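You operate a simulated robot arm through the tools that you are given. There is no shell and no other tool. Be economical: measure what you need, move in short steps, check, and stop when the job is done.

Carry out the task below with a simulated two-armed robot. There is one attempt and no reset: what you move stays moved.

JOB
Switch the square lamp off, slide it back and take the purple block out of the clamp.
Fine: loosen the white knob; hold the orange button down with one hand while the other lifts the block out; stand it on the bench beside the clamp; leave the other blocks.

It is judged by the outcome, as a careful person would: the job done as asked, and still so three seconds after it is handed in. It fails if anything else is knocked over, pushed out of place, dropped, spilled or broken.

ROBOT AND FRAMES
Two 7-joint arms with two-finger parallel grippers on one trunk, on a base that drives. Base frame: it is fixed to the floor where the robot stands at the start and does not move with it; the origin is under the middle of the robot, x ahead of it, y to its left, z up. Readings come in m, degrees, newtons and seconds.
The left shoulder is at the start at [0.06, 0.143, 0.985], the right one opposite. With the tool pointing down near the work surface each hand reaches from about 0.32 to 0.74 m from the robot's upright axis, wherever it stands, measured 20 degrees to its own side. Places, roughly: bench beside the sprung clamp [0.6, 0.2, 0.8]; low yellow button [0.8, 0, 0.8]; orange button [0.7, -0.1, 0.8]; round white knob [0.7, 0, 0.8]; square white lamp [0.7, 0.1, 0.8]; well of the sprung clamp [0.6, 0.1, 0.8]. Payload 1.57 kg a hand.
The tool frame of a hand sits at the grasp point between the pads (the TCP): z along the fingers, y along the line on which they close. The tips reach 0.03 m beyond it. The gripper opens to 0.11 m. The fingers are 0.024 m wide and 0.012 m thick; the gripper's body (0.048 by 0.112 m) begins 0.078 m behind the TCP.
Orientation is that of the tool frame in the base frame, as [roll, pitch, yaw] about the fixed x, y, z axes, in that order (R = Rz(yaw) Ry(pitch) Rx(roll)). With the fingers straight down and closing along the base's y, the tool's x points along the base's -x, its y along +y and its z along -z.

CONTROLS
- The arms move only by the tool move_arm. It takes "left_increments", "right_increments" or both (then of equal length, played together; a hand with none holds still); each is a list of rows, each a list of 7 numbers: the shift along the base's x, y, z in m, then the turn, a rotation vector about the base's x, y, z in degrees, then the finger opening in m, from 0 to 0.11. In form: [[x, y, z, rx, ry, rz, hand], ...]. A call has 1 to 8 rows; each row shifts and turns the commanded pose from where the row before left it. Each row takes 0.2 s and may step no farther than 0.05 m and 8.6 degrees from the row before; otherwise, or with a gripper value out of range, the whole call is refused. A pose out of reach is approached as far as the arm can. The call stops where the force on the tool passes 40 N (or 10 N more than at its start, if that is more) or the arm is blocked; 0.2 s more then pass. Each finger travels about 0.045 m/s and halts on what it meets, pressing with about 39 N; the grip force reading is that of the motor and also rises with nothing between the fingers. The clock runs only during rows and for 0.2 s after the last one: add rows that do not move to give the fingers time. It gives the time, the measured TCP pose, the force on the tool (base axes), the opening and the grip force at its end, in the units of the frame above (readings bear some noise), with the torque about the TCP (base axes, N m) and any sound that the robot's microphone picked up.
- Cameras (640 x 400 px; columns grow to the right, rows downward): "scene" is now at [0.0465, 0.0035, 1.5907]; the picture's right is [0.04, -1.00, 0.00], its down [-0.79, -0.03, -0.61] and it looks along [0.61, 0.02, -0.79] (base axes); focal length 270 px, centre (320, 200). "left" rides on the left gripper at [0.07, -0.016, -0.141] in its tool frame; the picture's right is [0.23, 0.97, 0.00], its down [-0.85, 0.20, -0.48] and it looks along [-0.47, 0.11, 0.88] (tool axes); focal length 222 px, centre (320, 200). "right" rides on the right gripper at [0.07, 0.016, -0.141] in its tool frame; the picture's right is [-0.23, 0.97, 0.00], its down [-0.85, -0.20, -0.48] and it looks along [-0.47, -0.11, 0.88] (tool axes); focal length 222 px, centre (320, 200). There is no depth. A picture from a camera that has moved, and an enlarged one, comes with that camera's place and axes in the base frame and with its lens.
- capture(camera): a new picture of that camera. No time passes.
- raise_lower(by): slides the trunk up (or, below 0, down) by that many m; the arms and the scene camera ride with it, the base frame stays. It gives what a move gives, with no picture.
- base_move(legs): drives the robot by 1 to 6 legs, each [ahead, left, turn to the left] in m, m and degrees, along the robot's own axes; the way and the turn of a leg run together, so that a leg with both is an arc; at most 1.5 m and 180 degrees a leg. The arms and the cameras ride along, it lands a little off, and it stops where it bumps. It gives what a move gives.
- turn_head(pan, tilt): turns the head with the scene camera to pan (to the left, within 86 degrees either way) and tilt (down, from -29 to 69), counted from straight ahead of the robot. It gives what a move gives.
- close_up(camera, box): a new picture of the part [left, top, right, bottom] of that camera's present view, enlarged. No time passes.
- sign_off(): hands the job in; it is judged then, once.

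Work in short steps. Places have to be worked out from the pictures, the camera data and where the tool is seen: move nearer, look again, correct. Check each grasp and each placing, and mend what went wrong. You have 120 turns and 88 pictures in all, those below and enlarged ones among them. Open the grippers and draw the arms clear of the work before you hand the job in, unless the task says otherwise; then end with one line.

The tools are called after "Emit:" as name(argument=value, ...) on one line, values as JSON. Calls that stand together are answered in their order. move_arm: Moves the arms, as the interface text tells. Its arguments: {"type":"object","properties":{"left_increments":{"type":"array","items":{"type":"array","items":{"type":"number"}}},"right_increments":{"type":"array","items":{"type":"array","items":{"type":"number"}}}},"required":[]} The other tools are called the same way: raise_lower (by) slides the trunk up or down; base_move (legs) drives the base; turn_head (pan, tilt) turns the head that bears the scene camera; capture (camera) takes a picture; close_up (camera, box) takes an enlarged picture of a part of a camera's view; sign_off () hands the job in.

At the start:

```text
time_s: 0.0
left_tcp_pos: [0.4881, 0.2136, 1.1674]
left_ee_rot: [180.0, 0.2, -180.0]
left_force: [-0.4, 0.1, 0.1]
left_moment: [0.03, -0.02, 0.03]
left_gripper_width: 0.1101
left_gripper_force: 0.0
right_tcp_pos: [0.5826, -0.2398, 1.069]
right_ee_rot: [-180.0, 0.0, 180.0]
right_force: [-0.1, 1.1, -0.1]
right_moment: [0.0, -0.02, 0.02]
right_gripper_width: 0.11
right_gripper_force: 0.1
trunk travel left (down, up): [-0.583, 0.007]
robot x, y, heading: [-0.0037, -0.0026, 0.1]
head pan, tilt: [2.3, 52.3]
```

scene: 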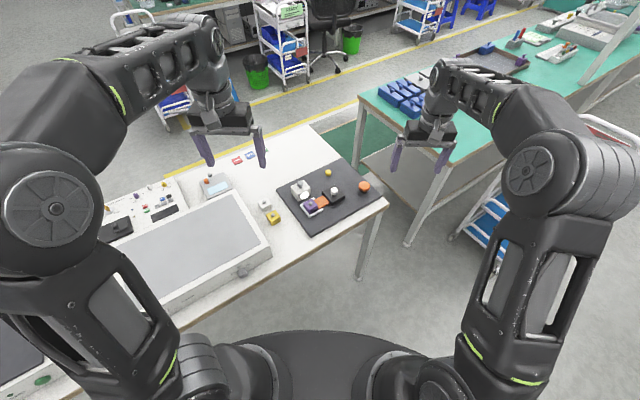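
right: 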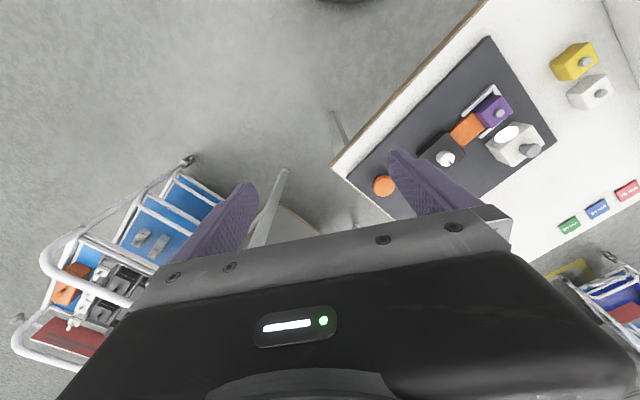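
left: 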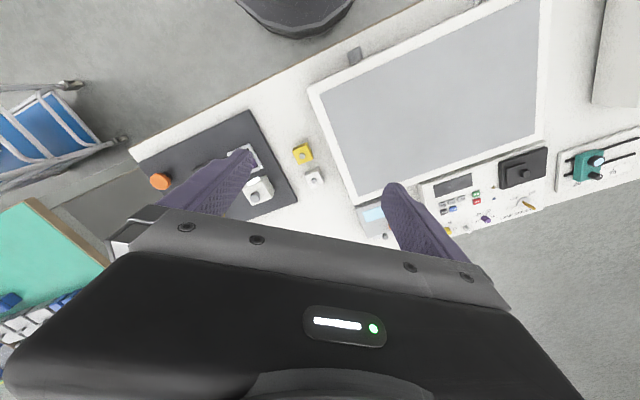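

I start by enlarging the view of the black board to see the devices.

Emit:
close_up(camera="scene", box=[250, 140, 400, 240])

Emit:
close_up(camera="right", box=[340, 20, 640, 220])

```text
4.00 times, centred on (325, 190) of scene
camera zoom: at [0.0465, 0.0035, 1.5907], right [0.04, -1.0, 0.0], down [-0.79, -0.03, -0.61], along [0.61, 0.02, -0.79], focal length 1078 px, centre (300, 240)
```

zoom: 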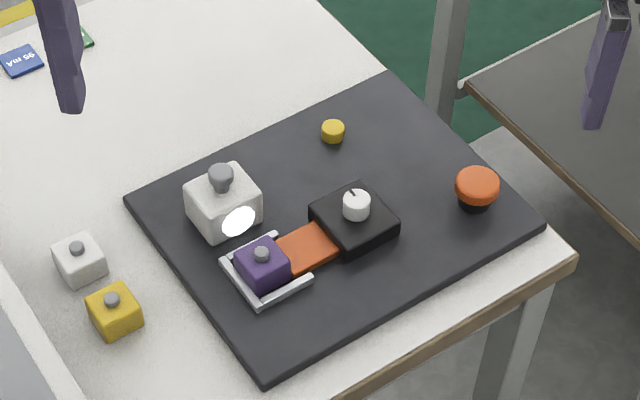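

```text
2.00 times, centred on (490, 120) of right
camera zoom: at [0.5123, -0.2238, 1.2107], right [0.23, 0.97, 0.0], down [0.85, -0.2, 0.48], along [0.47, -0.11, -0.88], focal length 444 px, centre (-20, 360)
```

zoom: 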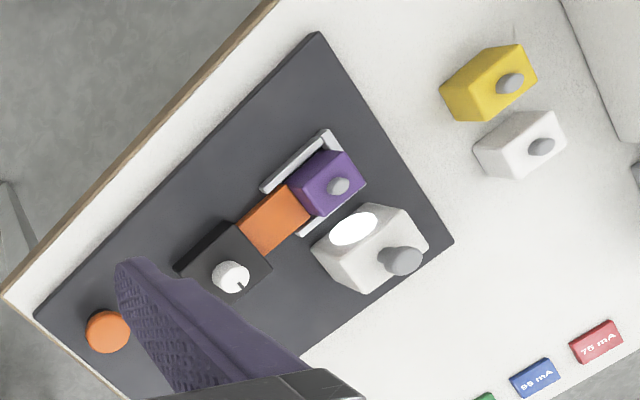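

The board is rotated by about 35° to the left. I put the purple block's knob near (0.637, 0.063, 0.80), the lamp handle at (0.705, 0.105, 0.835), the white knob at (0.70, -0.023, 0.80) and the orange button at (0.735, -0.14, 0.79). I'm bringing the left hand closer to look.

Emit:
move_arm(left_increments=[[0.014, -0.022, -0.03, 0, 0, 0, 0.11], [0.014, -0.022, -0.03, 0, 0, 0, 0.11], [0.014, -0.022, -0.03, 0, 0, 0, 0.11], [0.014, -0.022, -0.03, 0, 0, 0, 0.11], [0.014, -0.022, -0.03, 0, 0, 0, 0.11], [0, 0, 0, 0, 0, 0, 0.11]])

Emit:
capture(camera="left")

Emit:
close_up(camera="left", box=[200, 60, 440, 210])

```text
time_s: 1.4
left_tcp_pos: [0.5579, 0.1025, 1.0216]
left_ee_rot: [179.9, 0.3, -179.9]
left_force: [-0.6, -0.3, 0.8]
left_moment: [-0.03, 0.0, -0.02]
left_gripper_width: 0.1102
left_gripper_force: 0.0
right_tcp_pos: [0.5815, -0.24, 1.0688]
right_ee_rot: [-179.9, 0.1, 179.9]
right_force: [-0.2, -0.3, 0.1]
right_moment: [-0.04, -0.04, 0.01]
right_gripper_width: 0.1102
right_gripper_force: 0.0
trunk travel left (down, up): [-0.583, 0.007]
robot x, y, heading: [0.001, -0.0034, -0.1]
head pan, tilt: [2.3, 52.3]
```

```text
82 pictures are left
camera left: at [0.4878, 0.0867, 1.1628], right [-0.23, 0.97, 0.0], down [0.85, 0.2, 0.48], along [0.47, 0.11, -0.88], focal length 222 px, centre (320, 200)
```

left: 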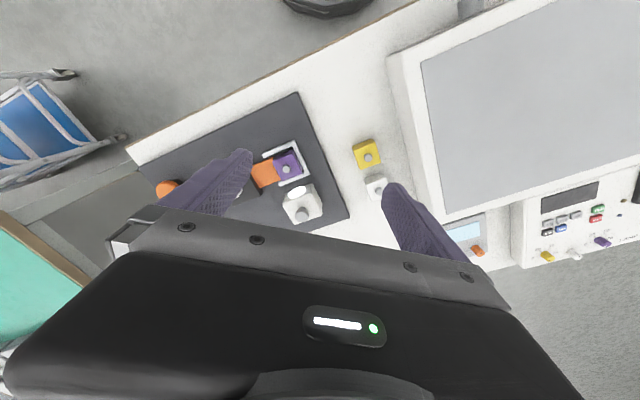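

```text
2.67 times, centred on (320, 135) of left
camera zoom: at [0.4878, 0.0867, 1.1628], right [-0.23, 0.97, 0.0], down [0.85, 0.2, 0.48], along [0.47, 0.11, -0.88], focal length 592 px, centre (320, 373)
```

zoom: 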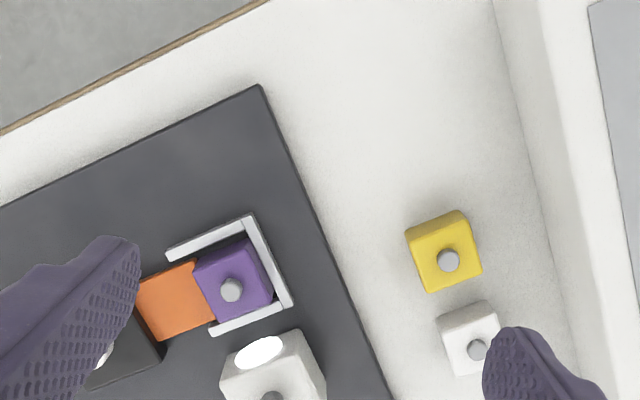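

I'm moving nearer and to the right, so the lamp and knob come between the fingers.

Emit:
move_arm(left_increments=[[0.012, -0.02, -0.02, 0, 0, 0, 0.11], [0.012, -0.02, -0.02, 0, 0, 0, 0.11], [0.012, -0.02, -0.02, 0, 0, 0, 0.11], [0.012, -0.02, -0.02, 0, 0, 0, 0.11], [0, 0, 0, 0, 0, 0, 0.11]])

Emit:
capture(camera="left")

Emit:
close_up(camera="left", box=[200, 60, 440, 210])

```text
time_s: 2.6
left_tcp_pos: [0.6074, 0.0239, 0.9385]
left_ee_rot: [-179.9, 0.1, -179.9]
left_force: [0.3, 0.0, 1.2]
left_moment: [0.01, -0.01, 0.01]
left_gripper_width: 0.1101
left_gripper_force: 0.1
right_tcp_pos: [0.5831, -0.2391, 1.0684]
right_ee_rot: [179.9, 0.0, -180.0]
right_force: [0.1, 1.1, -0.6]
right_moment: [0.01, -0.01, 0.02]
right_gripper_width: 0.1098
right_gripper_force: 0.0
trunk travel left (down, up): [-0.583, 0.007]
robot x, y, heading: [0.0005, 0.0008, -0.1]
head pan, tilt: [2.3, 52.3]
```

```text
80 pictures are left
camera left: at [0.5378, 0.0089, 1.0794], right [-0.23, 0.97, 0.0], down [0.85, 0.2, 0.48], along [0.47, 0.11, -0.88], focal length 222 px, centre (320, 200)
```

left: 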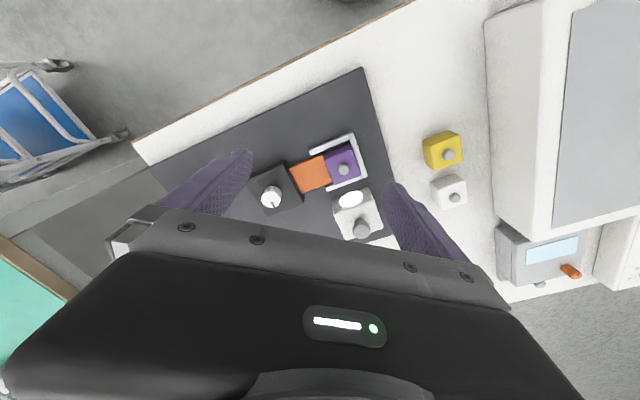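

```text
2.67 times, centred on (320, 135) of left
camera zoom: at [0.5378, 0.0089, 1.0794], right [-0.23, 0.97, 0.0], down [0.85, 0.2, 0.48], along [0.47, 0.11, -0.88], focal length 592 px, centre (320, 373)
```

zoom: 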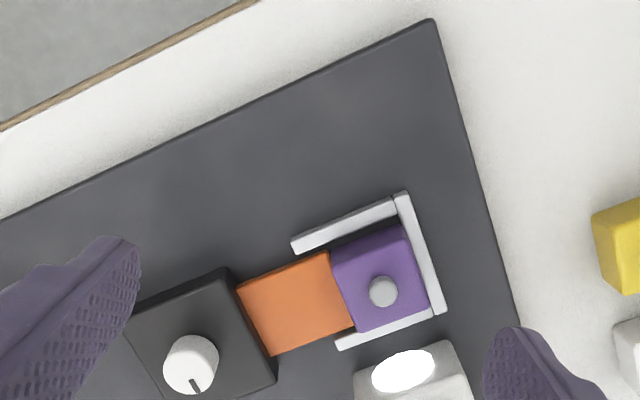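

Clamp, jaw and knob are clear now. I move forward to see the lamp and the yellow button.

Emit:
move_arm(left_increments=[[0.04, 0.01, 0, 0, 0, 0, 0.11], [0.04, 0.01, 0, 0, 0, 0, 0.11], [0.02, 0.01, 0, 0, 0, 0, 0.11], [0, 0, 0, 0, 0, 0, 0.11]])

Emit:
close_up(camera="left", box=[200, 60, 440, 210])

```text
time_s: 3.6
left_tcp_pos: [0.6843, 0.0446, 0.9353]
left_ee_rot: [-180.0, 0.3, -180.0]
left_force: [0.0, -0.4, 0.4]
left_moment: [-0.02, 0.0, 0.01]
left_gripper_width: 0.11
left_gripper_force: 0.2
left hand out of reach, approached as far as the arm can: row 3
right_tcp_pos: [0.5815, -0.2404, 1.0685]
right_ee_rot: [-179.9, -0.1, -179.9]
right_force: [0.0, 0.4, 0.3]
right_moment: [-0.01, -0.01, 0.02]
right_gripper_width: 0.1099
right_gripper_force: 0.0
trunk travel left (down, up): [-0.583, 0.007]
robot x, y, heading: [-0.0024, 0.0005, 0.0]
head pan, tilt: [2.3, 52.3]
```

```text
2.67 times, centred on (320, 135) of left
camera zoom: at [0.6134, 0.0284, 1.0761], right [-0.23, 0.97, 0.0], down [0.85, 0.2, 0.48], along [0.47, 0.11, -0.88], focal length 592 px, centre (320, 373)
```

zoom: 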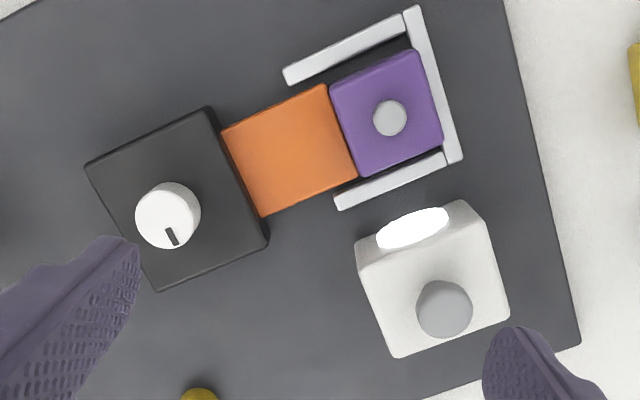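

The lamp faces the clamp, and the low yellow button behind it is probably its switch. Several items are near the limit of reach and the bench edge runs at about 35° to the robot, so I'll raise the hands, drive along the edge and turn to face the board squarely.

Emit:
move_arm(left_increments=[[-0.04, 0.02, 0.04, 0, 0, 0, 0.11], [-0.04, 0.03, 0.04, 0, 0, 0, 0.11], [-0.04, 0.03, 0.03, 0, 0, 0, 0.11], [-0.02, 0.03, 0.02, 0, 0, 0, 0.11], [0, 0, 0, 0, 0, 0, 0.11]])

Emit:
base_move(legs=[[0.23, -0.327, 0], [0, 0, 35]])

Emit:
turn_head(pan=0, tilt=55)

Emit:
capture(camera="scene")

```text
refused: row 1 steps farther than a row can; nothing moved
```

```text
time_s: 7.8
left_tcp_pos: [0.7602, 0.099, 0.9371]
left_ee_rot: [180.0, 0.2, -145.0]
left_force: [-0.2, 0.2, -0.3]
left_moment: [-0.04, -0.03, 0.0]
left_gripper_width: 0.1102
left_gripper_force: 0.0
right_tcp_pos: [0.8401, -0.1927, 1.0696]
right_ee_rot: [-180.0, 0.0, -145.0]
right_force: [0.9, -0.2, 0.6]
right_moment: [-0.01, 0.04, -0.01]
right_gripper_width: 0.11
right_gripper_force: 0.1
trunk travel left (down, up): [-0.583, 0.007]
robot x, y, heading: [0.2232, -0.3296, 35.1]
head pan, tilt: [2.3, 52.3]
```

```text
time_s: 8.4
left_tcp_pos: [0.7598, 0.0992, 0.9354]
left_ee_rot: [-179.9, 0.3, -145.0]
left_force: [0.4, 0.1, 0.1]
left_moment: [0.0, 0.04, 0.01]
left_gripper_width: 0.11
left_gripper_force: 0.0
right_tcp_pos: [0.8399, -0.1916, 1.0689]
right_ee_rot: [180.0, -0.1, -145.0]
right_force: [-0.1, 0.2, 0.4]
right_moment: [-0.04, 0.01, 0.01]
right_gripper_width: 0.11
right_gripper_force: 0.1
trunk travel left (down, up): [-0.583, 0.007]
robot x, y, heading: [0.2248, -0.3295, 35.3]
head pan, tilt: [0.0, 55.0]
```

```text
77 pictures are left
camera scene: at [0.2612, -0.3047, 1.5872], right [0.57, -0.82, 0.0], down [-0.67, -0.47, -0.57], along [0.47, 0.33, -0.82], focal length 270 px, centre (320, 200)
```

scene: 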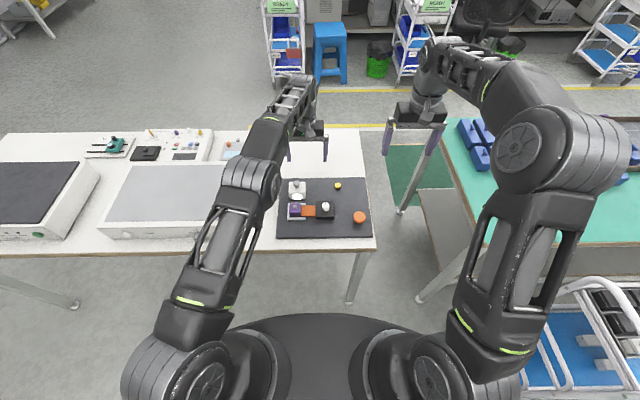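

Now squared up. I pull the left hand up and left out of the way, then take a close view.

Emit:
move_arm(left_increments=[[-0.035, 0.01, 0.03, 0, 0, 0, 0.11], [-0.04, 0.015, 0.02, 0, 0, 0, 0.11], [-0.04, 0.02, 0.02, 0, 0, 0, 0.11], [-0.04, 0.02, 0, 0, 0, 0, 0.11], [-0.04, 0.02, 0, 0, 0, 0, 0.11], [-0.02, 0.03, 0, 0, 0, 0, 0.11], [0, 0, 0, 0, 0, 0, 0.11]])

Emit:
close_up(camera="scene", box=[260, 165, 390, 246])

Emit:
close_up(camera="left", box=[160, 0, 480, 200])

Emit:
close_up(camera="right", box=[160, 0, 640, 300])

```text
time_s: 10.0
left_tcp_pos: [0.5457, 0.2144, 1.0071]
left_ee_rot: [-179.8, 0.4, -144.9]
left_force: [-0.6, 0.6, 0.5]
left_moment: [0.02, -0.01, -0.01]
left_gripper_width: 0.11
left_gripper_force: 0.1
right_tcp_pos: [0.8389, -0.1924, 1.0689]
right_ee_rot: [-180.0, 0.0, -145.0]
right_force: [-0.8, 0.7, 0.5]
right_moment: [-0.01, 0.05, 0.03]
right_gripper_width: 0.1099
right_gripper_force: 0.1
trunk travel left (down, up): [-0.583, 0.007]
robot x, y, heading: [0.2227, -0.3324, 35.0]
head pan, tilt: [0.0, 55.0]
```

```text
4.92 times, centred on (325, 206) of scene
camera zoom: at [0.2611, -0.3053, 1.5872], right [0.57, -0.82, 0.0], down [-0.67, -0.47, -0.57], along [0.47, 0.33, -0.82], focal length 1327 px, centre (295, 173)
```

zoom: 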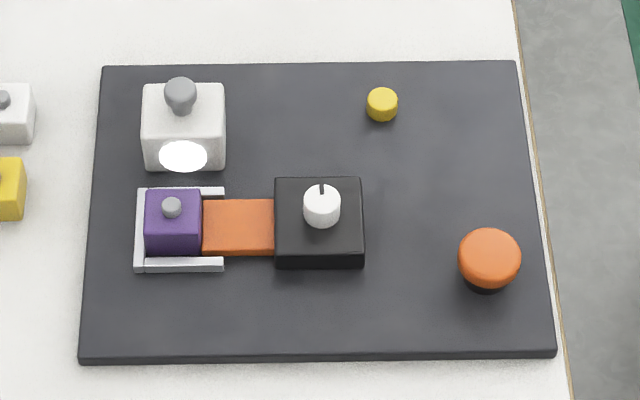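

```text
2.00 times, centred on (320, 100) of left
camera zoom: at [0.4957, 0.161, 1.1491], right [-0.74, 0.67, 0.0], down [0.58, 0.65, 0.48], along [0.32, 0.36, -0.88], focal length 444 px, centre (320, 400)
```

zoom: 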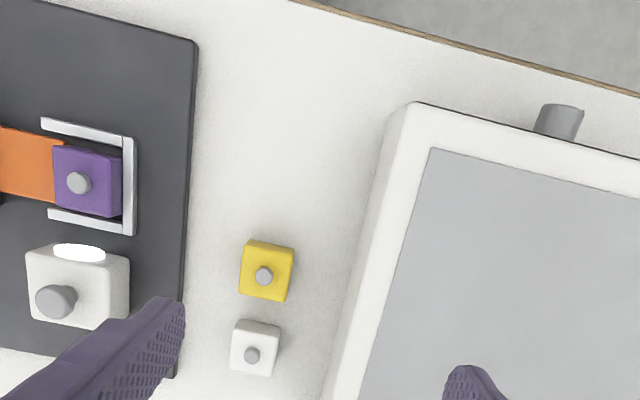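

```text
1.33 times, centred on (400, 150) of right
camera zoom: at [0.7726, -0.2191, 1.2107], right [-0.37, 0.93, 0.0], down [0.82, 0.33, 0.48], along [0.44, 0.18, -0.88], focal length 296 px, centre (213, 267)
```

zoom: 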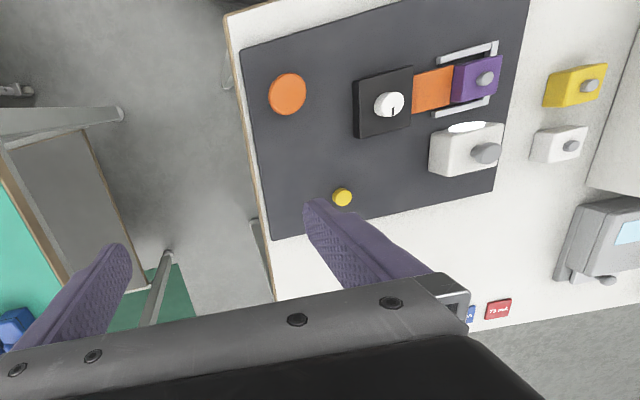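

I estimate the yellow button at about (0.82, 0.003, 0.78). I'll close the right fingers, come above it and look from there.

Emit:
move_arm(right_increments=[[-0.003, 0.033, -0.025, 0, 0, 0, 0.0], [-0.003, 0.033, -0.025, 0, 0, 0, 0.0], [-0.003, 0.033, -0.025, 0, 0, 0, 0.0], [-0.003, 0.033, -0.025, 0, 0, 0, 0.0], [-0.003, 0.033, -0.025, 0, 0, 0, 0.0], [-0.003, 0.03, -0.025, 0, 0, 0, 0.0], [0, 0, -0.04, 0, 0, 0, 0.0], [0, 0, 0, 0, 0, 0, 0]])

Emit:
capture(camera="right")

Emit:
close_up(camera="scene", box=[260, 145, 420, 245])

```text
time_s: 11.8
left_tcp_pos: [0.5453, 0.2149, 1.0077]
left_ee_rot: [179.9, 0.3, -145.0]
left_force: [0.8, -0.4, 0.0]
left_moment: [-0.01, 0.01, 0.0]
left_gripper_width: 0.1102
left_gripper_force: 0.1
right_tcp_pos: [0.8223, 0.0022, 0.8802]
right_ee_rot: [-180.0, 0.0, -145.0]
right_force: [0.3, -0.1, 1.0]
right_moment: [-0.02, -0.01, 0.01]
right_gripper_width: 0.0
right_gripper_force: 21.8
trunk travel left (down, up): [-0.583, 0.007]
robot x, y, heading: [0.2249, -0.3336, 35.2]
head pan, tilt: [0.0, 55.0]
```

```text
73 pictures are left
camera right: at [0.7546, -0.0245, 1.0216], right [-0.37, 0.93, 0.0], down [0.81, 0.33, 0.48], along [0.44, 0.18, -0.88], focal length 222 px, centre (320, 200)
```

right: 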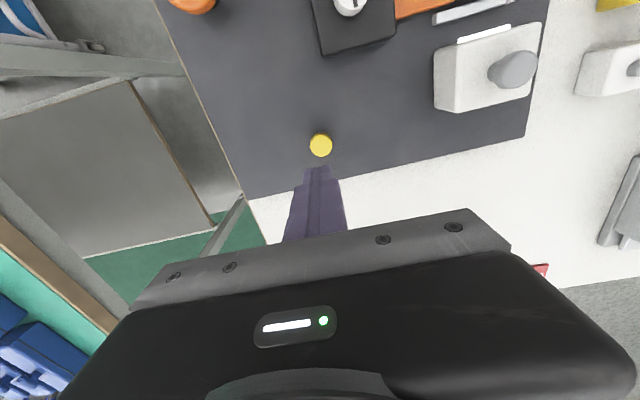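

```text
4.00 times, centred on (340, 195) of scene
camera zoom: at [0.2608, -0.3045, 1.5872], right [0.57, -0.82, 0.0], down [-0.67, -0.47, -0.57], along [0.47, 0.33, -0.82], focal length 1078 px, centre (240, 220)
```

zoom: 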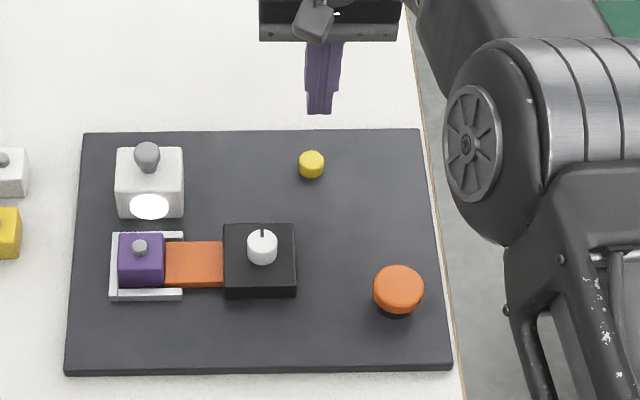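

The fingertip is nearly above the yellow button. A small correction towards me, then lower to about 2 cm above it and recheck.

Emit:
move_arm(right_increments=[[-0.0066, -0.001, -0.03, 0, 0, 0, 0.0], [0, 0, -0.02, 0, 0, 0, 0.0], [0, 0, 0, 0, 0, 0, 0]])

Emit:
close_up(camera="right", box=[240, 80, 400, 180])

Emit:
close_up(camera="scene", box=[300, 155, 380, 205])

```text
time_s: 12.6
left_tcp_pos: [0.5447, 0.2146, 1.0091]
left_ee_rot: [-180.0, 0.3, -145.0]
left_force: [-0.4, 0.5, 0.1]
left_moment: [0.0, 0.03, -0.02]
left_gripper_width: 0.11
left_gripper_force: 0.1
right_tcp_pos: [0.8155, 0.0018, 0.8317]
right_ee_rot: [179.9, 0.1, -145.0]
right_force: [0.0, -0.9, -0.1]
right_moment: [-0.01, -0.02, 0.01]
right_gripper_width: 0.0
right_gripper_force: 21.3
trunk travel left (down, up): [-0.583, 0.007]
robot x, y, heading: [0.2251, -0.3311, 35.2]
head pan, tilt: [0.0, 55.0]
```

```text
4.00 times, centred on (320, 130) of right
camera zoom: at [0.7492, -0.0251, 0.9717], right [-0.37, 0.93, 0.0], down [0.81, 0.33, 0.48], along [0.44, 0.18, -0.88], focal length 888 px, centre (320, 480)
```

zoom: 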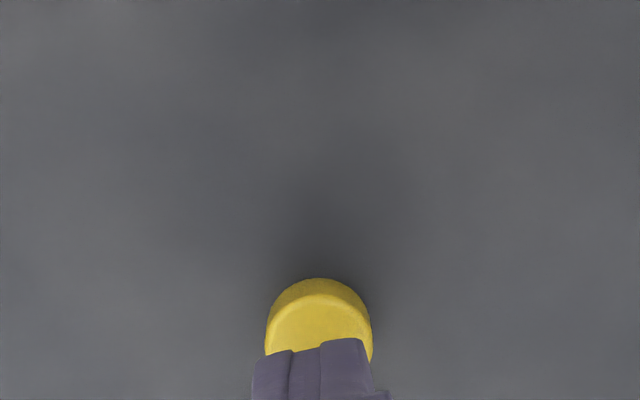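

```text
8.00 times, centred on (340, 180) of scene
camera zoom: at [0.261, -0.3047, 1.5872], right [0.57, -0.82, 0.0], down [-0.67, -0.47, -0.57], along [0.47, 0.33, -0.82], focal length 2156 px, centre (160, 360)
```

zoom: 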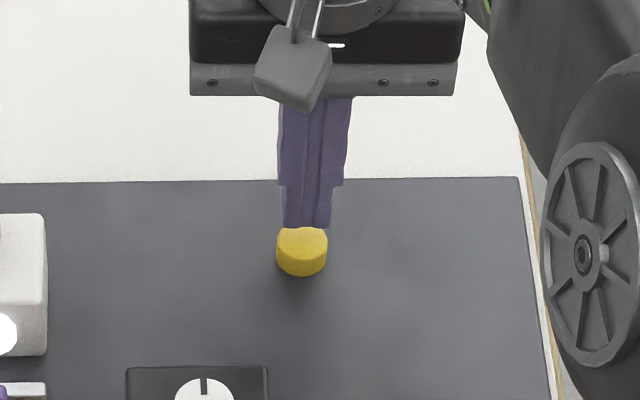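

The fingertip is well aligned over the yellow button. I press down gently in small steps.

Emit:
move_arm(right_increments=[[-0.002, -0.001, -0.01, 0, 0, 0, 0.0], [0, 0, -0.007, 0, 0, 0, 0.0], [0, 0, -0.004, 0, 0, 0, 0.0], [0, 0, -0.003, 0, 0, 0, 0]])

Emit:
close_up(camera="scene", box=[280, 155, 360, 205])

```text
time_s: 13.6
left_tcp_pos: [0.5429, 0.2142, 1.0103]
left_ee_rot: [-180.0, 0.4, -145.0]
left_force: [-0.3, -0.4, 0.8]
left_moment: [-0.04, 0.01, 0.01]
left_gripper_width: 0.1101
left_gripper_force: 0.0
right_tcp_pos: [0.8131, 0.001, 0.8088]
right_ee_rot: [-179.9, 0.4, -145.1]
right_force: [0.2, -3.8, 23.6]
right_moment: [-0.17, 0.05, 0.04]
right_gripper_width: 0.0
right_gripper_force: 21.4
trunk travel left (down, up): [-0.583, 0.007]
robot x, y, heading: [0.2221, -0.3304, 34.8]
head pan, tilt: [0.0, 55.0]
heard: click
```

```text
8.00 times, centred on (320, 180) of scene
camera zoom: at [0.2589, -0.3064, 1.5876], right [0.57, -0.82, 0.0], down [-0.67, -0.47, -0.57], along [0.47, 0.33, -0.82], focal length 2156 px, centre (320, 360)
```

zoom: 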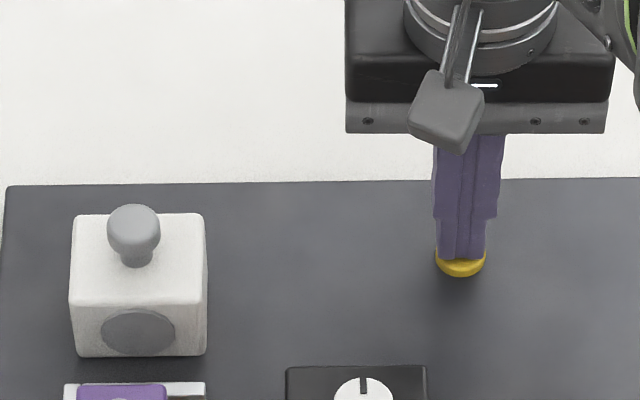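

The lamp went off with a click. I lift the right hand away to the right and bring the left hand above the lamp's handle, estimated at (0.70, 0.103) with its top near 0.845.

Emit:
move_arm(left_increments=[[0.026, -0.0185, -0.016, 0, 0, 0, 0.11], [0.026, -0.0185, -0.016, 0, 0, 0, 0.09], [0.026, -0.0185, -0.016, 0, 0, 0, 0.07], [0.026, -0.0185, -0.016, 0, 0, 0, 0.06], [0.026, -0.0185, -0.016, 0, 0, 0, 0.06], [0.027, -0.0185, -0.016, 0, 0, 0, 0.06], [0, 0, 0, 0, 0, 0, 0.06]], right_increments=[[0, 0, 0.03, 0, 0, 0, 0], [0, 0, 0.04, 0, 0, 0, 0], [0, -0.02, 0.04, 0, 0, 0, 0], [0, -0.04, 0.02, 0, 0, 0, 0.03], [0, -0.04, 0, 0, 0, 0, 0.06], [0, -0.04, 0, 0, 0, 0, 0.06], [0, 0, 0, 0, 0, 0, 0.06]])

Emit:
close_up(camera="left", box=[200, 60, 440, 210])

Emit:
close_up(camera="scene", box=[260, 145, 420, 245])

```text
time_s: 15.2
left_tcp_pos: [0.7032, 0.1013, 0.9088]
left_ee_rot: [-179.9, 0.2, -144.9]
left_force: [-0.6, 0.5, 0.0]
left_moment: [-0.03, 0.01, 0.01]
left_gripper_width: 0.06
left_gripper_force: 0.0
right_tcp_pos: [0.8116, -0.137, 0.9326]
right_ee_rot: [180.0, 0.0, -145.0]
right_force: [-0.3, 0.5, -0.5]
right_moment: [-0.01, 0.02, 0.0]
right_gripper_width: 0.0599
right_gripper_force: 0.0
trunk travel left (down, up): [-0.583, 0.007]
robot x, y, heading: [0.2233, -0.3293, 35.1]
head pan, tilt: [0.0, 55.0]
```

```text
2.67 times, centred on (320, 135) of left
camera zoom: at [0.6548, 0.048, 1.0497], right [-0.75, 0.67, 0.0], down [0.58, 0.65, 0.48], along [0.32, 0.36, -0.88], focal length 592 px, centre (320, 373)
```

zoom: 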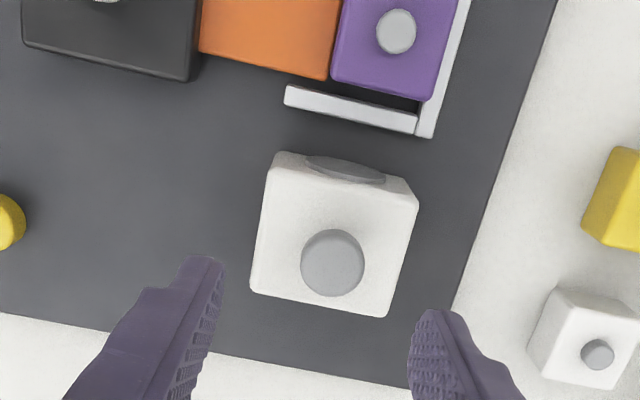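

```text
4.00 times, centred on (340, 195) of scene
camera zoom: at [0.2608, -0.3039, 1.5872], right [0.57, -0.82, 0.0], down [-0.67, -0.47, -0.57], along [0.47, 0.33, -0.82], focal length 1078 px, centre (240, 220)
```

zoom: 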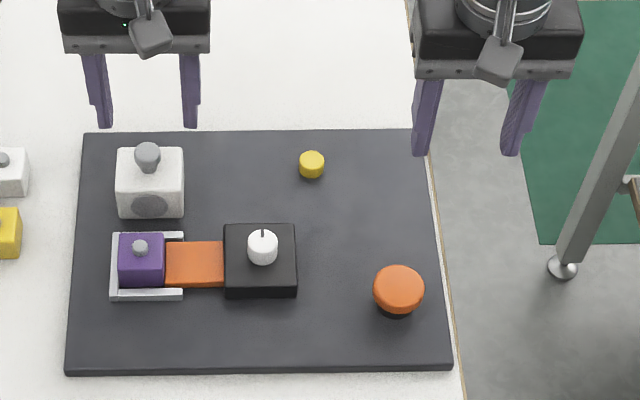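

The handle is about 5 mm nearer me and 4 mm left of the current TCP. I correct, lower to just above the lamp's top, and close on the handle.

Emit:
move_arm(left_increments=[[-0.0064, 0.0004, -0.02, 0, 0, 0, 0.06], [0, 0, -0.02, 0, 0, 0, 0.06], [0, 0, -0.017, 0, 0, 0, 0.06], [0, 0, 0, 0, 0, 0, 0.06]])

Emit:
close_up(camera="left", box=[240, 110, 400, 210])

Emit:
close_up(camera="scene", box=[260, 155, 340, 205])

```text
time_s: 16.2
left_tcp_pos: [0.6944, 0.1021, 0.8523]
left_ee_rot: [-180.0, 0.3, -145.0]
left_force: [-0.5, -0.2, 0.1]
left_moment: [-0.01, -0.03, -0.01]
left_gripper_width: 0.0596
left_gripper_force: 0.0
right_tcp_pos: [0.8123, -0.138, 0.9337]
right_ee_rot: [180.0, 0.0, -145.0]
right_force: [0.3, 0.3, 0.4]
right_moment: [0.03, 0.02, 0.03]
right_gripper_width: 0.0602
right_gripper_force: 0.0
trunk travel left (down, up): [-0.583, 0.007]
robot x, y, heading: [0.2224, -0.3289, 35.0]
head pan, tilt: [0.0, 55.0]
```

```text
4.00 times, centred on (320, 160) of left
camera zoom: at [0.6468, 0.0491, 0.9931], right [-0.75, 0.67, 0.0], down [0.58, 0.65, 0.48], along [0.32, 0.36, -0.88], focal length 888 px, centre (320, 360)
```

zoom: 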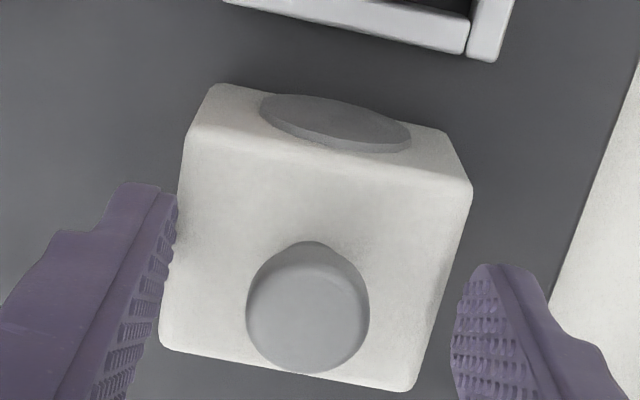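

```text
8.00 times, centred on (300, 180) of scene
camera zoom: at [0.2612, -0.3048, 1.5872], right [0.57, -0.82, 0.0], down [-0.67, -0.47, -0.57], along [0.47, 0.33, -0.82], focal length 2156 px, centre (480, 360)
```

zoom: 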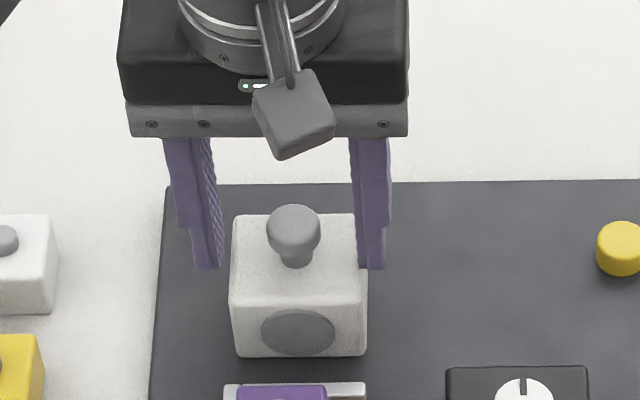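

The fingers straddle the handle symmetrically. Closing.

Emit:
move_arm(left_increments=[[0, 0, 0, 0, 0, 0, 0.03], [0, 0, 0, 0, 0, 0, 0.01], [0, 0, 0, 0, 0, 0, 0.01], [0, 0, 0, 0, 0, 0, 0.01]])

```text
time_s: 17.2
left_tcp_pos: [0.6971, 0.1, 0.8529]
left_ee_rot: [-180.0, 0.3, -145.0]
left_force: [3.5, -4.9, -0.2]
left_moment: [-0.1, -0.1, 0.0]
left_gripper_width: 0.0237
left_gripper_force: 28.9
right_tcp_pos: [0.8111, -0.139, 0.934]
right_ee_rot: [180.0, 0.0, -145.0]
right_force: [-0.6, 1.4, 0.0]
right_moment: [-0.03, 0.0, -0.02]
right_gripper_width: 0.0601
right_gripper_force: 0.0
trunk travel left (down, up): [-0.583, 0.007]
robot x, y, heading: [0.2212, -0.3295, 35.2]
head pan, tilt: [0.0, 55.0]
```

Held at 24 mm. A side load suggests the lamp runs on a rail, so I relax sideways by 3 mm and slide it straight back in small steps.

Emit:
move_arm(left_increments=[[0.0017, -0.0025, 0, 0, 0, 0, 0.01], [0.0082, 0.0057, 0, 0, 0, 0, 0.01], [0.0082, 0.0057, 0, 0, 0, 0, 0.01], [0, 0, 0, 0, 0, 0, 0.01]])

Emit:
close_up(camera="scene", box=[260, 155, 340, 205])

```text
time_s: 18.2
left_tcp_pos: [0.7124, 0.1139, 0.8518]
left_ee_rot: [-179.9, 0.5, -144.9]
left_force: [-0.6, 1.5, 7.3]
left_moment: [-0.53, 0.76, -0.01]
left_gripper_width: 0.0235
left_gripper_force: 35.7
right_tcp_pos: [0.811, -0.1391, 0.9337]
right_ee_rot: [179.9, -0.1, -145.0]
right_force: [-0.2, 0.0, -0.1]
right_moment: [0.01, 0.01, -0.02]
right_gripper_width: 0.0601
right_gripper_force: 0.1
trunk travel left (down, up): [-0.583, 0.007]
robot x, y, heading: [0.2227, -0.3305, 34.9]
head pan, tilt: [0.0, 55.0]
```

```text
8.00 times, centred on (300, 180) of scene
camera zoom: at [0.2606, -0.3049, 1.5873], right [0.57, -0.82, 0.0], down [-0.67, -0.47, -0.57], along [0.47, 0.33, -0.82], focal length 2156 px, centre (480, 360)
```

zoom: 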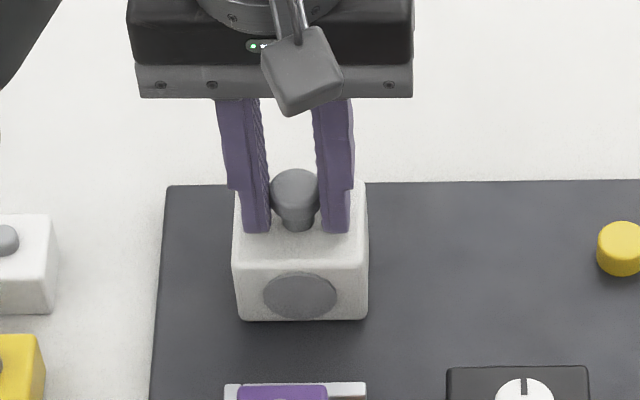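

It slides smoothly. I continue back by up to 3 cm, staying on the board.

Emit:
move_arm(left_increments=[[0.0066, 0.0046, 0, 0, 0, 0, 0.01], [0.0066, 0.0046, 0, 0, 0, 0, 0.01], [0.0066, 0.0046, 0, 0, 0, 0, 0.01], [0, 0, 0, 0, 0, 0, 0.01]])

Emit:
close_up(camera="scene", box=[260, 155, 340, 205])

```text
time_s: 19.2
left_tcp_pos: [0.729, 0.125, 0.852]
left_ee_rot: [179.9, -0.1, -144.9]
left_force: [-18.5, -8.4, 1.0]
left_moment: [-0.27, 0.54, -0.06]
left_gripper_width: 0.0233
left_gripper_force: 35.9
right_tcp_pos: [0.8084, -0.1391, 0.9354]
right_ee_rot: [179.9, 0.1, -145.0]
right_force: [0.1, 0.0, 1.1]
right_moment: [-0.01, 0.03, -0.03]
right_gripper_width: 0.0601
right_gripper_force: 0.1
trunk travel left (down, up): [-0.583, 0.007]
robot x, y, heading: [0.2252, -0.3298, 35.1]
head pan, tilt: [0.0, 55.0]
```

```text
8.00 times, centred on (300, 180) of scene
camera zoom: at [0.2587, -0.3058, 1.5872], right [0.57, -0.82, 0.0], down [-0.67, -0.47, -0.57], along [0.47, 0.33, -0.82], focal length 2156 px, centre (480, 360)
```

zoom: 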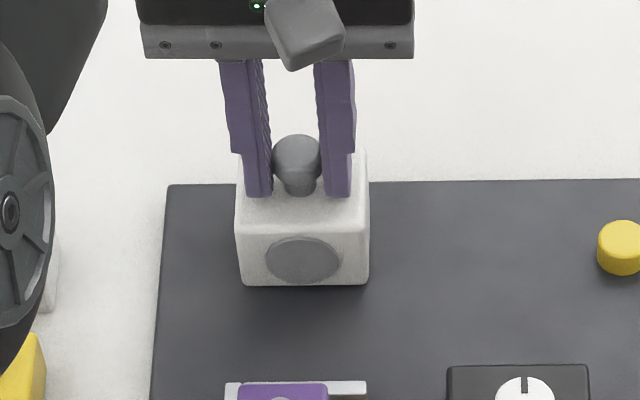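

The lamp met its end stop (20 N) after about 4 cm. I relax, release the handle and lift clear.

Emit:
move_arm(left_increments=[[-0.0028, -0.0016, 0, 0, 0, 0, 0.01], [0, 0, 0, 0, 0, 0, 0.03], [0, 0, 0, 0, 0, 0, 0.05], [0, 0, 0, 0, 0, 0, 0.05], [0, 0, 0.03, 0, 0, 0, 0.05], [0, 0, 0.05, 0, 0, 0, 0.05], [-0.04, 0.02, 0.02, 0, 0, 0, 0.05], [-0.04, 0.02, 0, 0, 0, 0, 0.05]])

Emit:
move_arm(left_increments=[[-0.04, 0.02, 0, 0, 0, 0, 0.05], [-0.04, 0.02, 0, 0, 0, 0, 0.05], [-0.02, 0.02, 0, 0, 0, 0, 0.05], [0, 0, 0, 0, 0, 0, 0.05]])

Emit:
close_up(camera="scene", box=[260, 145, 420, 245])

```text
time_s: 21.0
left_tcp_pos: [0.6487, 0.1609, 0.9554]
left_ee_rot: [179.9, 0.3, -145.0]
left_force: [-0.5, -0.3, 0.2]
left_moment: [-0.02, 0.02, 0.05]
left_gripper_width: 0.0504
left_gripper_force: 0.1
right_tcp_pos: [0.8112, -0.138, 0.934]
right_ee_rot: [-179.9, 0.0, -145.0]
right_force: [-0.2, -0.3, -0.2]
right_moment: [0.01, -0.01, -0.03]
right_gripper_width: 0.0601
right_gripper_force: 0.1
trunk travel left (down, up): [-0.583, 0.007]
robot x, y, heading: [0.2246, -0.3298, 35.1]
head pan, tilt: [0.0, 55.0]
```

```text
time_s: 22.0
left_tcp_pos: [0.5528, 0.2275, 0.9544]
left_ee_rot: [180.0, 0.3, -145.0]
left_force: [0.2, -0.6, -0.2]
left_moment: [-0.02, 0.03, 0.0]
left_gripper_width: 0.0501
left_gripper_force: 0.0
right_tcp_pos: [0.81, -0.1386, 0.9332]
right_ee_rot: [-180.0, 0.0, -145.0]
right_force: [0.1, 0.5, 0.5]
right_moment: [-0.03, 0.05, -0.01]
right_gripper_width: 0.06
right_gripper_force: 0.2
trunk travel left (down, up): [-0.583, 0.007]
robot x, y, heading: [0.2259, -0.3283, 35.1]
head pan, tilt: [0.0, 55.0]
```

```text
4.00 times, centred on (340, 195) of scene
camera zoom: at [0.2614, -0.305, 1.5872], right [0.57, -0.82, 0.0], down [-0.67, -0.47, -0.57], along [0.47, 0.33, -0.82], focal length 1078 px, centre (240, 220)
```

zoom: 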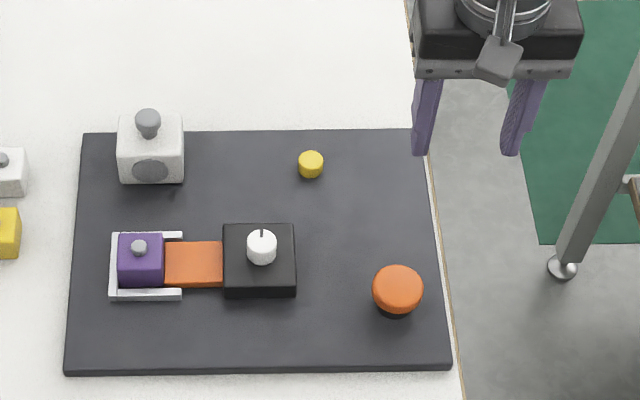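

The lamp stays back. Next the white knob, at about (0.705, -0.018) with its top near 0.80. I hover the right hand above it.

Emit:
move_arm(right_increments=[[-0.026, 0.03, -0.005, 0, 0, 0, 0.06], [-0.026, 0.03, -0.007, 0, 0, 0, 0.06], [-0.026, 0.03, -0.01, 0, 0, 0, 0.06], [-0.027, 0.03, -0.02, 0, 0, 0, 0.06], [0, 0, 0, 0, 0, 0, 0.06]])

Emit:
close_up(camera="right", box=[200, 60, 440, 210])

Emit:
close_up(camera="scene", box=[280, 175, 360, 225])

```text
time_s: 23.2
left_tcp_pos: [0.5531, 0.2257, 0.9548]
left_ee_rot: [-180.0, 0.4, -145.1]
left_force: [-0.2, -0.3, -0.1]
left_moment: [0.02, 0.01, -0.02]
left_gripper_width: 0.0501
left_gripper_force: 0.0
right_tcp_pos: [0.709, -0.016, 0.8927]
right_ee_rot: [-179.9, 0.1, -145.2]
right_force: [0.3, -0.5, 0.7]
right_moment: [-0.03, 0.02, 0.0]
right_gripper_width: 0.06
right_gripper_force: 0.1
trunk travel left (down, up): [-0.583, 0.007]
robot x, y, heading: [0.2226, -0.3305, 35.3]
head pan, tilt: [0.0, 55.0]
```

```text
2.67 times, centred on (320, 135) of right
camera zoom: at [0.642, -0.0433, 1.0344], right [-0.37, 0.93, 0.0], down [0.81, 0.33, 0.48], along [0.44, 0.18, -0.88], focal length 592 px, centre (320, 373)
```

zoom: 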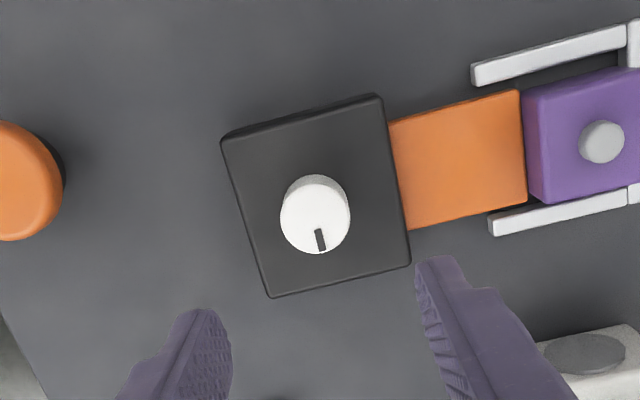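

```text
8.00 times, centred on (320, 200) of scene
camera zoom: at [0.2613, -0.3052, 1.5872], right [0.57, -0.82, 0.0], down [-0.67, -0.47, -0.57], along [0.47, 0.33, -0.82], focal length 2156 px, centre (320, 200)
```

zoom: 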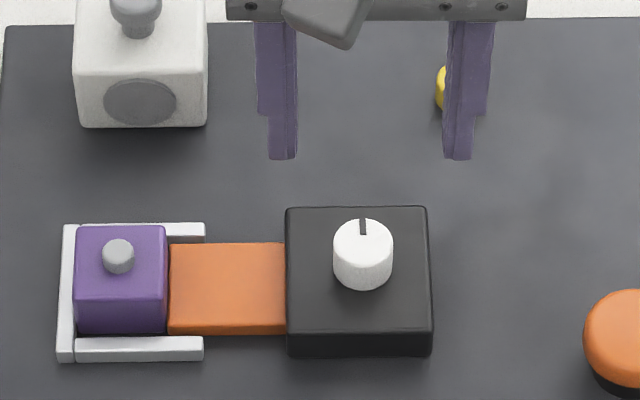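

The knob is a little nearer me than the TCP. I correct by 7 mm and lower so the tips are just above the knob top, then recheck.

Emit:
move_arm(right_increments=[[-0.0063, -0.0032, -0.02, 0, 0, 0, 0.05], [0, 0, -0.015, 0, 0, 0, 0.05], [0, 0, 0, 0, 0, 0, 0.05]])

Emit:
close_up(camera="right", box=[240, 110, 400, 210])

Emit:
close_up(camera="scene", box=[280, 175, 360, 225])

```text
time_s: 24.0
left_tcp_pos: [0.5536, 0.2259, 0.9536]
left_ee_rot: [-180.0, 0.3, -145.0]
left_force: [0.2, 0.2, 0.0]
left_moment: [-0.04, 0.01, -0.04]
left_gripper_width: 0.05
left_gripper_force: 0.1
right_tcp_pos: [0.7029, -0.0206, 0.8567]
right_ee_rot: [180.0, 0.0, -145.0]
right_force: [0.3, -0.4, 0.5]
right_moment: [0.01, -0.02, 0.01]
right_gripper_width: 0.0504
right_gripper_force: 0.2
trunk travel left (down, up): [-0.583, 0.007]
robot x, y, heading: [0.2308, -0.3276, 35.3]
head pan, tilt: [0.0, 55.0]
```

```text
4.00 times, centred on (320, 160) of right
camera zoom: at [0.6353, -0.0477, 0.9989], right [-0.37, 0.93, 0.0], down [0.81, 0.33, 0.48], along [0.44, 0.18, -0.88], focal length 888 px, centre (320, 360)
```

zoom: 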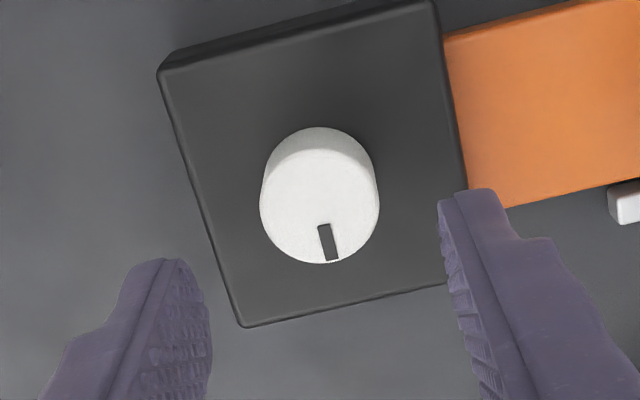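

```text
8.00 times, centred on (320, 200) of scene
camera zoom: at [0.2611, -0.3047, 1.5872], right [0.57, -0.82, 0.0], down [-0.67, -0.47, -0.57], along [0.47, 0.33, -0.82], focal length 2156 px, centre (320, 200)
```

zoom: 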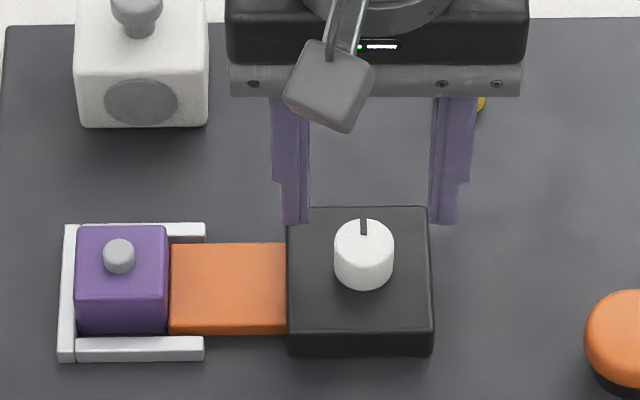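

Aligned within a few mm. I lower 30 mm so the pads flank the knob, then check.

Emit:
move_arm(right_increments=[[-0.002, 0, -0.015, 0, 0, 0, 0.05], [0, 0, -0.01, 0, 0, 0, 0.05], [0, 0, -0.005, 0, 0, 0, 0.05], [0, 0, 0, 0, 0, 0, 0.05]])

Emit:
close_up(camera="right", box=[240, 110, 400, 210])

Emit:
close_up(camera="scene", box=[280, 175, 360, 225])

```text
time_s: 25.0
left_tcp_pos: [0.5538, 0.2257, 0.9535]
left_ee_rot: [-180.0, 0.4, -145.1]
left_force: [-0.5, 0.3, 0.5]
left_moment: [0.0, -0.01, -0.02]
left_gripper_width: 0.0501
left_gripper_force: 0.2
right_tcp_pos: [0.6992, -0.0235, 0.8284]
right_ee_rot: [180.0, 0.0, -145.0]
right_force: [1.0, 0.6, 0.2]
right_moment: [-0.02, 0.02, 0.02]
right_gripper_width: 0.0501
right_gripper_force: 0.0
trunk travel left (down, up): [-0.583, 0.007]
robot x, y, heading: [0.2277, -0.3287, 34.9]
head pan, tilt: [0.0, 55.0]
```

```text
4.00 times, centred on (320, 160) of right
camera zoom: at [0.6325, -0.049, 0.9698], right [-0.37, 0.93, 0.0], down [0.82, 0.33, 0.48], along [0.44, 0.18, -0.88], focal length 888 px, centre (320, 360)
```

zoom: 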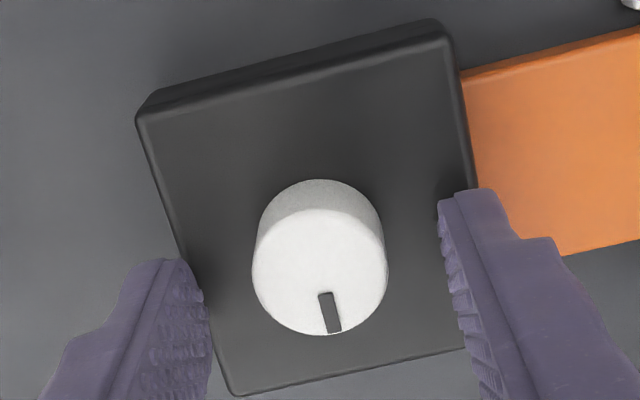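

```text
8.00 times, centred on (320, 200) of scene
camera zoom: at [0.2611, -0.3046, 1.5872], right [0.57, -0.82, 0.0], down [-0.67, -0.47, -0.57], along [0.47, 0.33, -0.82], focal length 2156 px, centre (320, 200)
```

zoom: 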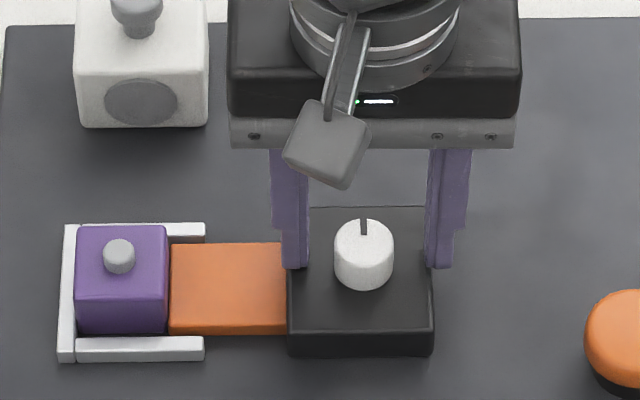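

The pads flank the knob correctly. I lower 3 mm more and close on it.

Emit:
move_arm(right_increments=[[0, 0, -0.003, 0, 0, 0, 0.04], [0, 0, 0, 0, 0, 0, 0.02], [0, 0, 0, 0, 0, 0, 0.015], [0, 0, 0, 0, 0, 0, 0.015]])

```text
time_s: 26.0
left_tcp_pos: [0.5522, 0.2253, 0.9546]
left_ee_rot: [179.9, 0.5, -145.0]
left_force: [-0.3, 0.6, 0.0]
left_moment: [0.01, -0.02, -0.02]
left_gripper_width: 0.0499
left_gripper_force: 0.2
right_tcp_pos: [0.6995, -0.0229, 0.8259]
right_ee_rot: [-180.0, 0.2, -145.0]
right_force: [0.0, 1.8, 16.6]
right_moment: [-0.34, 0.05, 0.04]
right_gripper_width: 0.028
right_gripper_force: 7.2
trunk travel left (down, up): [-0.583, 0.007]
robot x, y, heading: [0.2268, -0.3281, 35.0]
head pan, tilt: [0.0, 55.0]
```

The grip is on at 28 mm, but the tips rest on the housing (16 N). I ease up 2.5 mm and start turning counter-clockwise.

Emit:
move_arm(right_increments=[[0, 0, 0.0025, 0, 0, 0, 0.02], [0, 0, 0, 0, 0, 0, 0.01], [0, 0, 0, 0, 0, 8, 0.01], [0, 0, 0, 0, 0, 8, 0.01], [0, 0, 0, 0, 0, 8, 0.01], [0, 0, 0, 0, 0, 8, 0.01], [0, 0, 0, 0, 0, 0, 0.01]])

Emit:
close_up(camera="scene", box=[280, 175, 360, 225])

```text
time_s: 27.6
left_tcp_pos: [0.5517, 0.2269, 0.9523]
left_ee_rot: [-179.9, 0.2, -144.8]
left_force: [0.2, -0.2, 0.6]
left_moment: [0.03, -0.01, -0.01]
left_gripper_width: 0.0504
left_gripper_force: 0.1
right_tcp_pos: [0.6958, -0.0185, 0.8259]
right_ee_rot: [179.8, 0.0, -112.8]
right_force: [-19.4, 16.6, -18.1]
right_moment: [0.97, -0.14, -0.15]
right_gripper_width: 0.0257
right_gripper_force: 37.3
trunk travel left (down, up): [-0.583, 0.007]
robot x, y, heading: [0.2266, -0.3298, 35.3]
head pan, tilt: [0.0, 55.0]
```

```text
8.00 times, centred on (320, 200) of scene
camera zoom: at [0.26, -0.3017, 1.587], right [0.57, -0.82, 0.0], down [-0.67, -0.47, -0.57], along [0.47, 0.33, -0.82], focal length 2156 px, centre (320, 200)
```

zoom: 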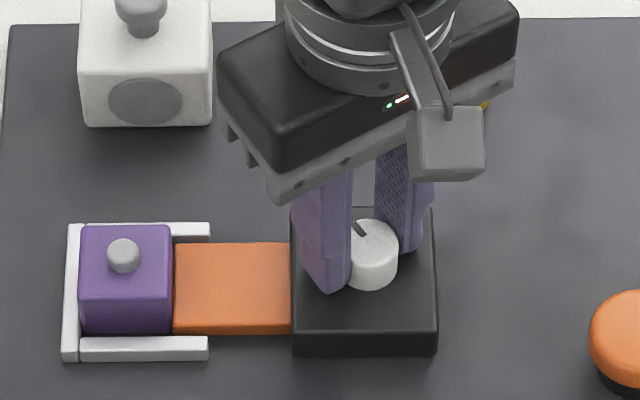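

The knob turns with the hand. Side load says my axis is about 4 mm too far right; I correct that and keep turning.

Emit:
move_arm(right_increments=[[-0.003, 0.003, -0.001, 0, 0, 0, 0.01], [0, 0, 0, 0, 0, 8, 0.01], [0, 0, 0, 0, 0, 8, 0.01], [0, 0, 0, 0, 0, 8, 0.01], [0, 0, 0, 0, 0, 0, 0.01]])

Emit:
close_up(camera="scene", box=[280, 175, 360, 225])

```text
time_s: 28.8
left_tcp_pos: [0.5517, 0.2268, 0.9542]
left_ee_rot: [-179.9, 0.3, -145.0]
left_force: [-1.3, 0.4, 0.1]
left_moment: [0.01, 0.02, 0.02]
left_gripper_width: 0.0502
left_gripper_force: 0.0
right_tcp_pos: [0.6947, -0.0191, 0.8256]
right_ee_rot: [179.9, -0.1, -88.8]
right_force: [-20.7, 2.7, -13.5]
right_moment: [-0.43, 0.33, -0.11]
right_gripper_width: 0.0256
right_gripper_force: 36.6
trunk travel left (down, up): [-0.583, 0.007]
robot x, y, heading: [0.2234, -0.3335, 35.0]
head pan, tilt: [0.0, 55.0]
```

```text
8.00 times, centred on (320, 200) of scene
camera zoom: at [0.2596, -0.3034, 1.5872], right [0.57, -0.82, 0.0], down [-0.67, -0.47, -0.57], along [0.47, 0.33, -0.82], focal length 2156 px, centre (320, 200)
```

zoom: 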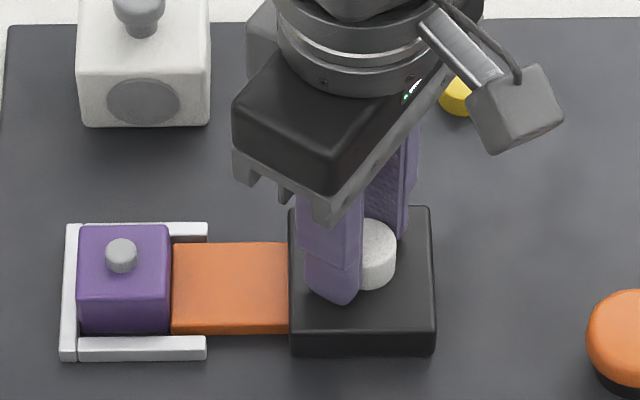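

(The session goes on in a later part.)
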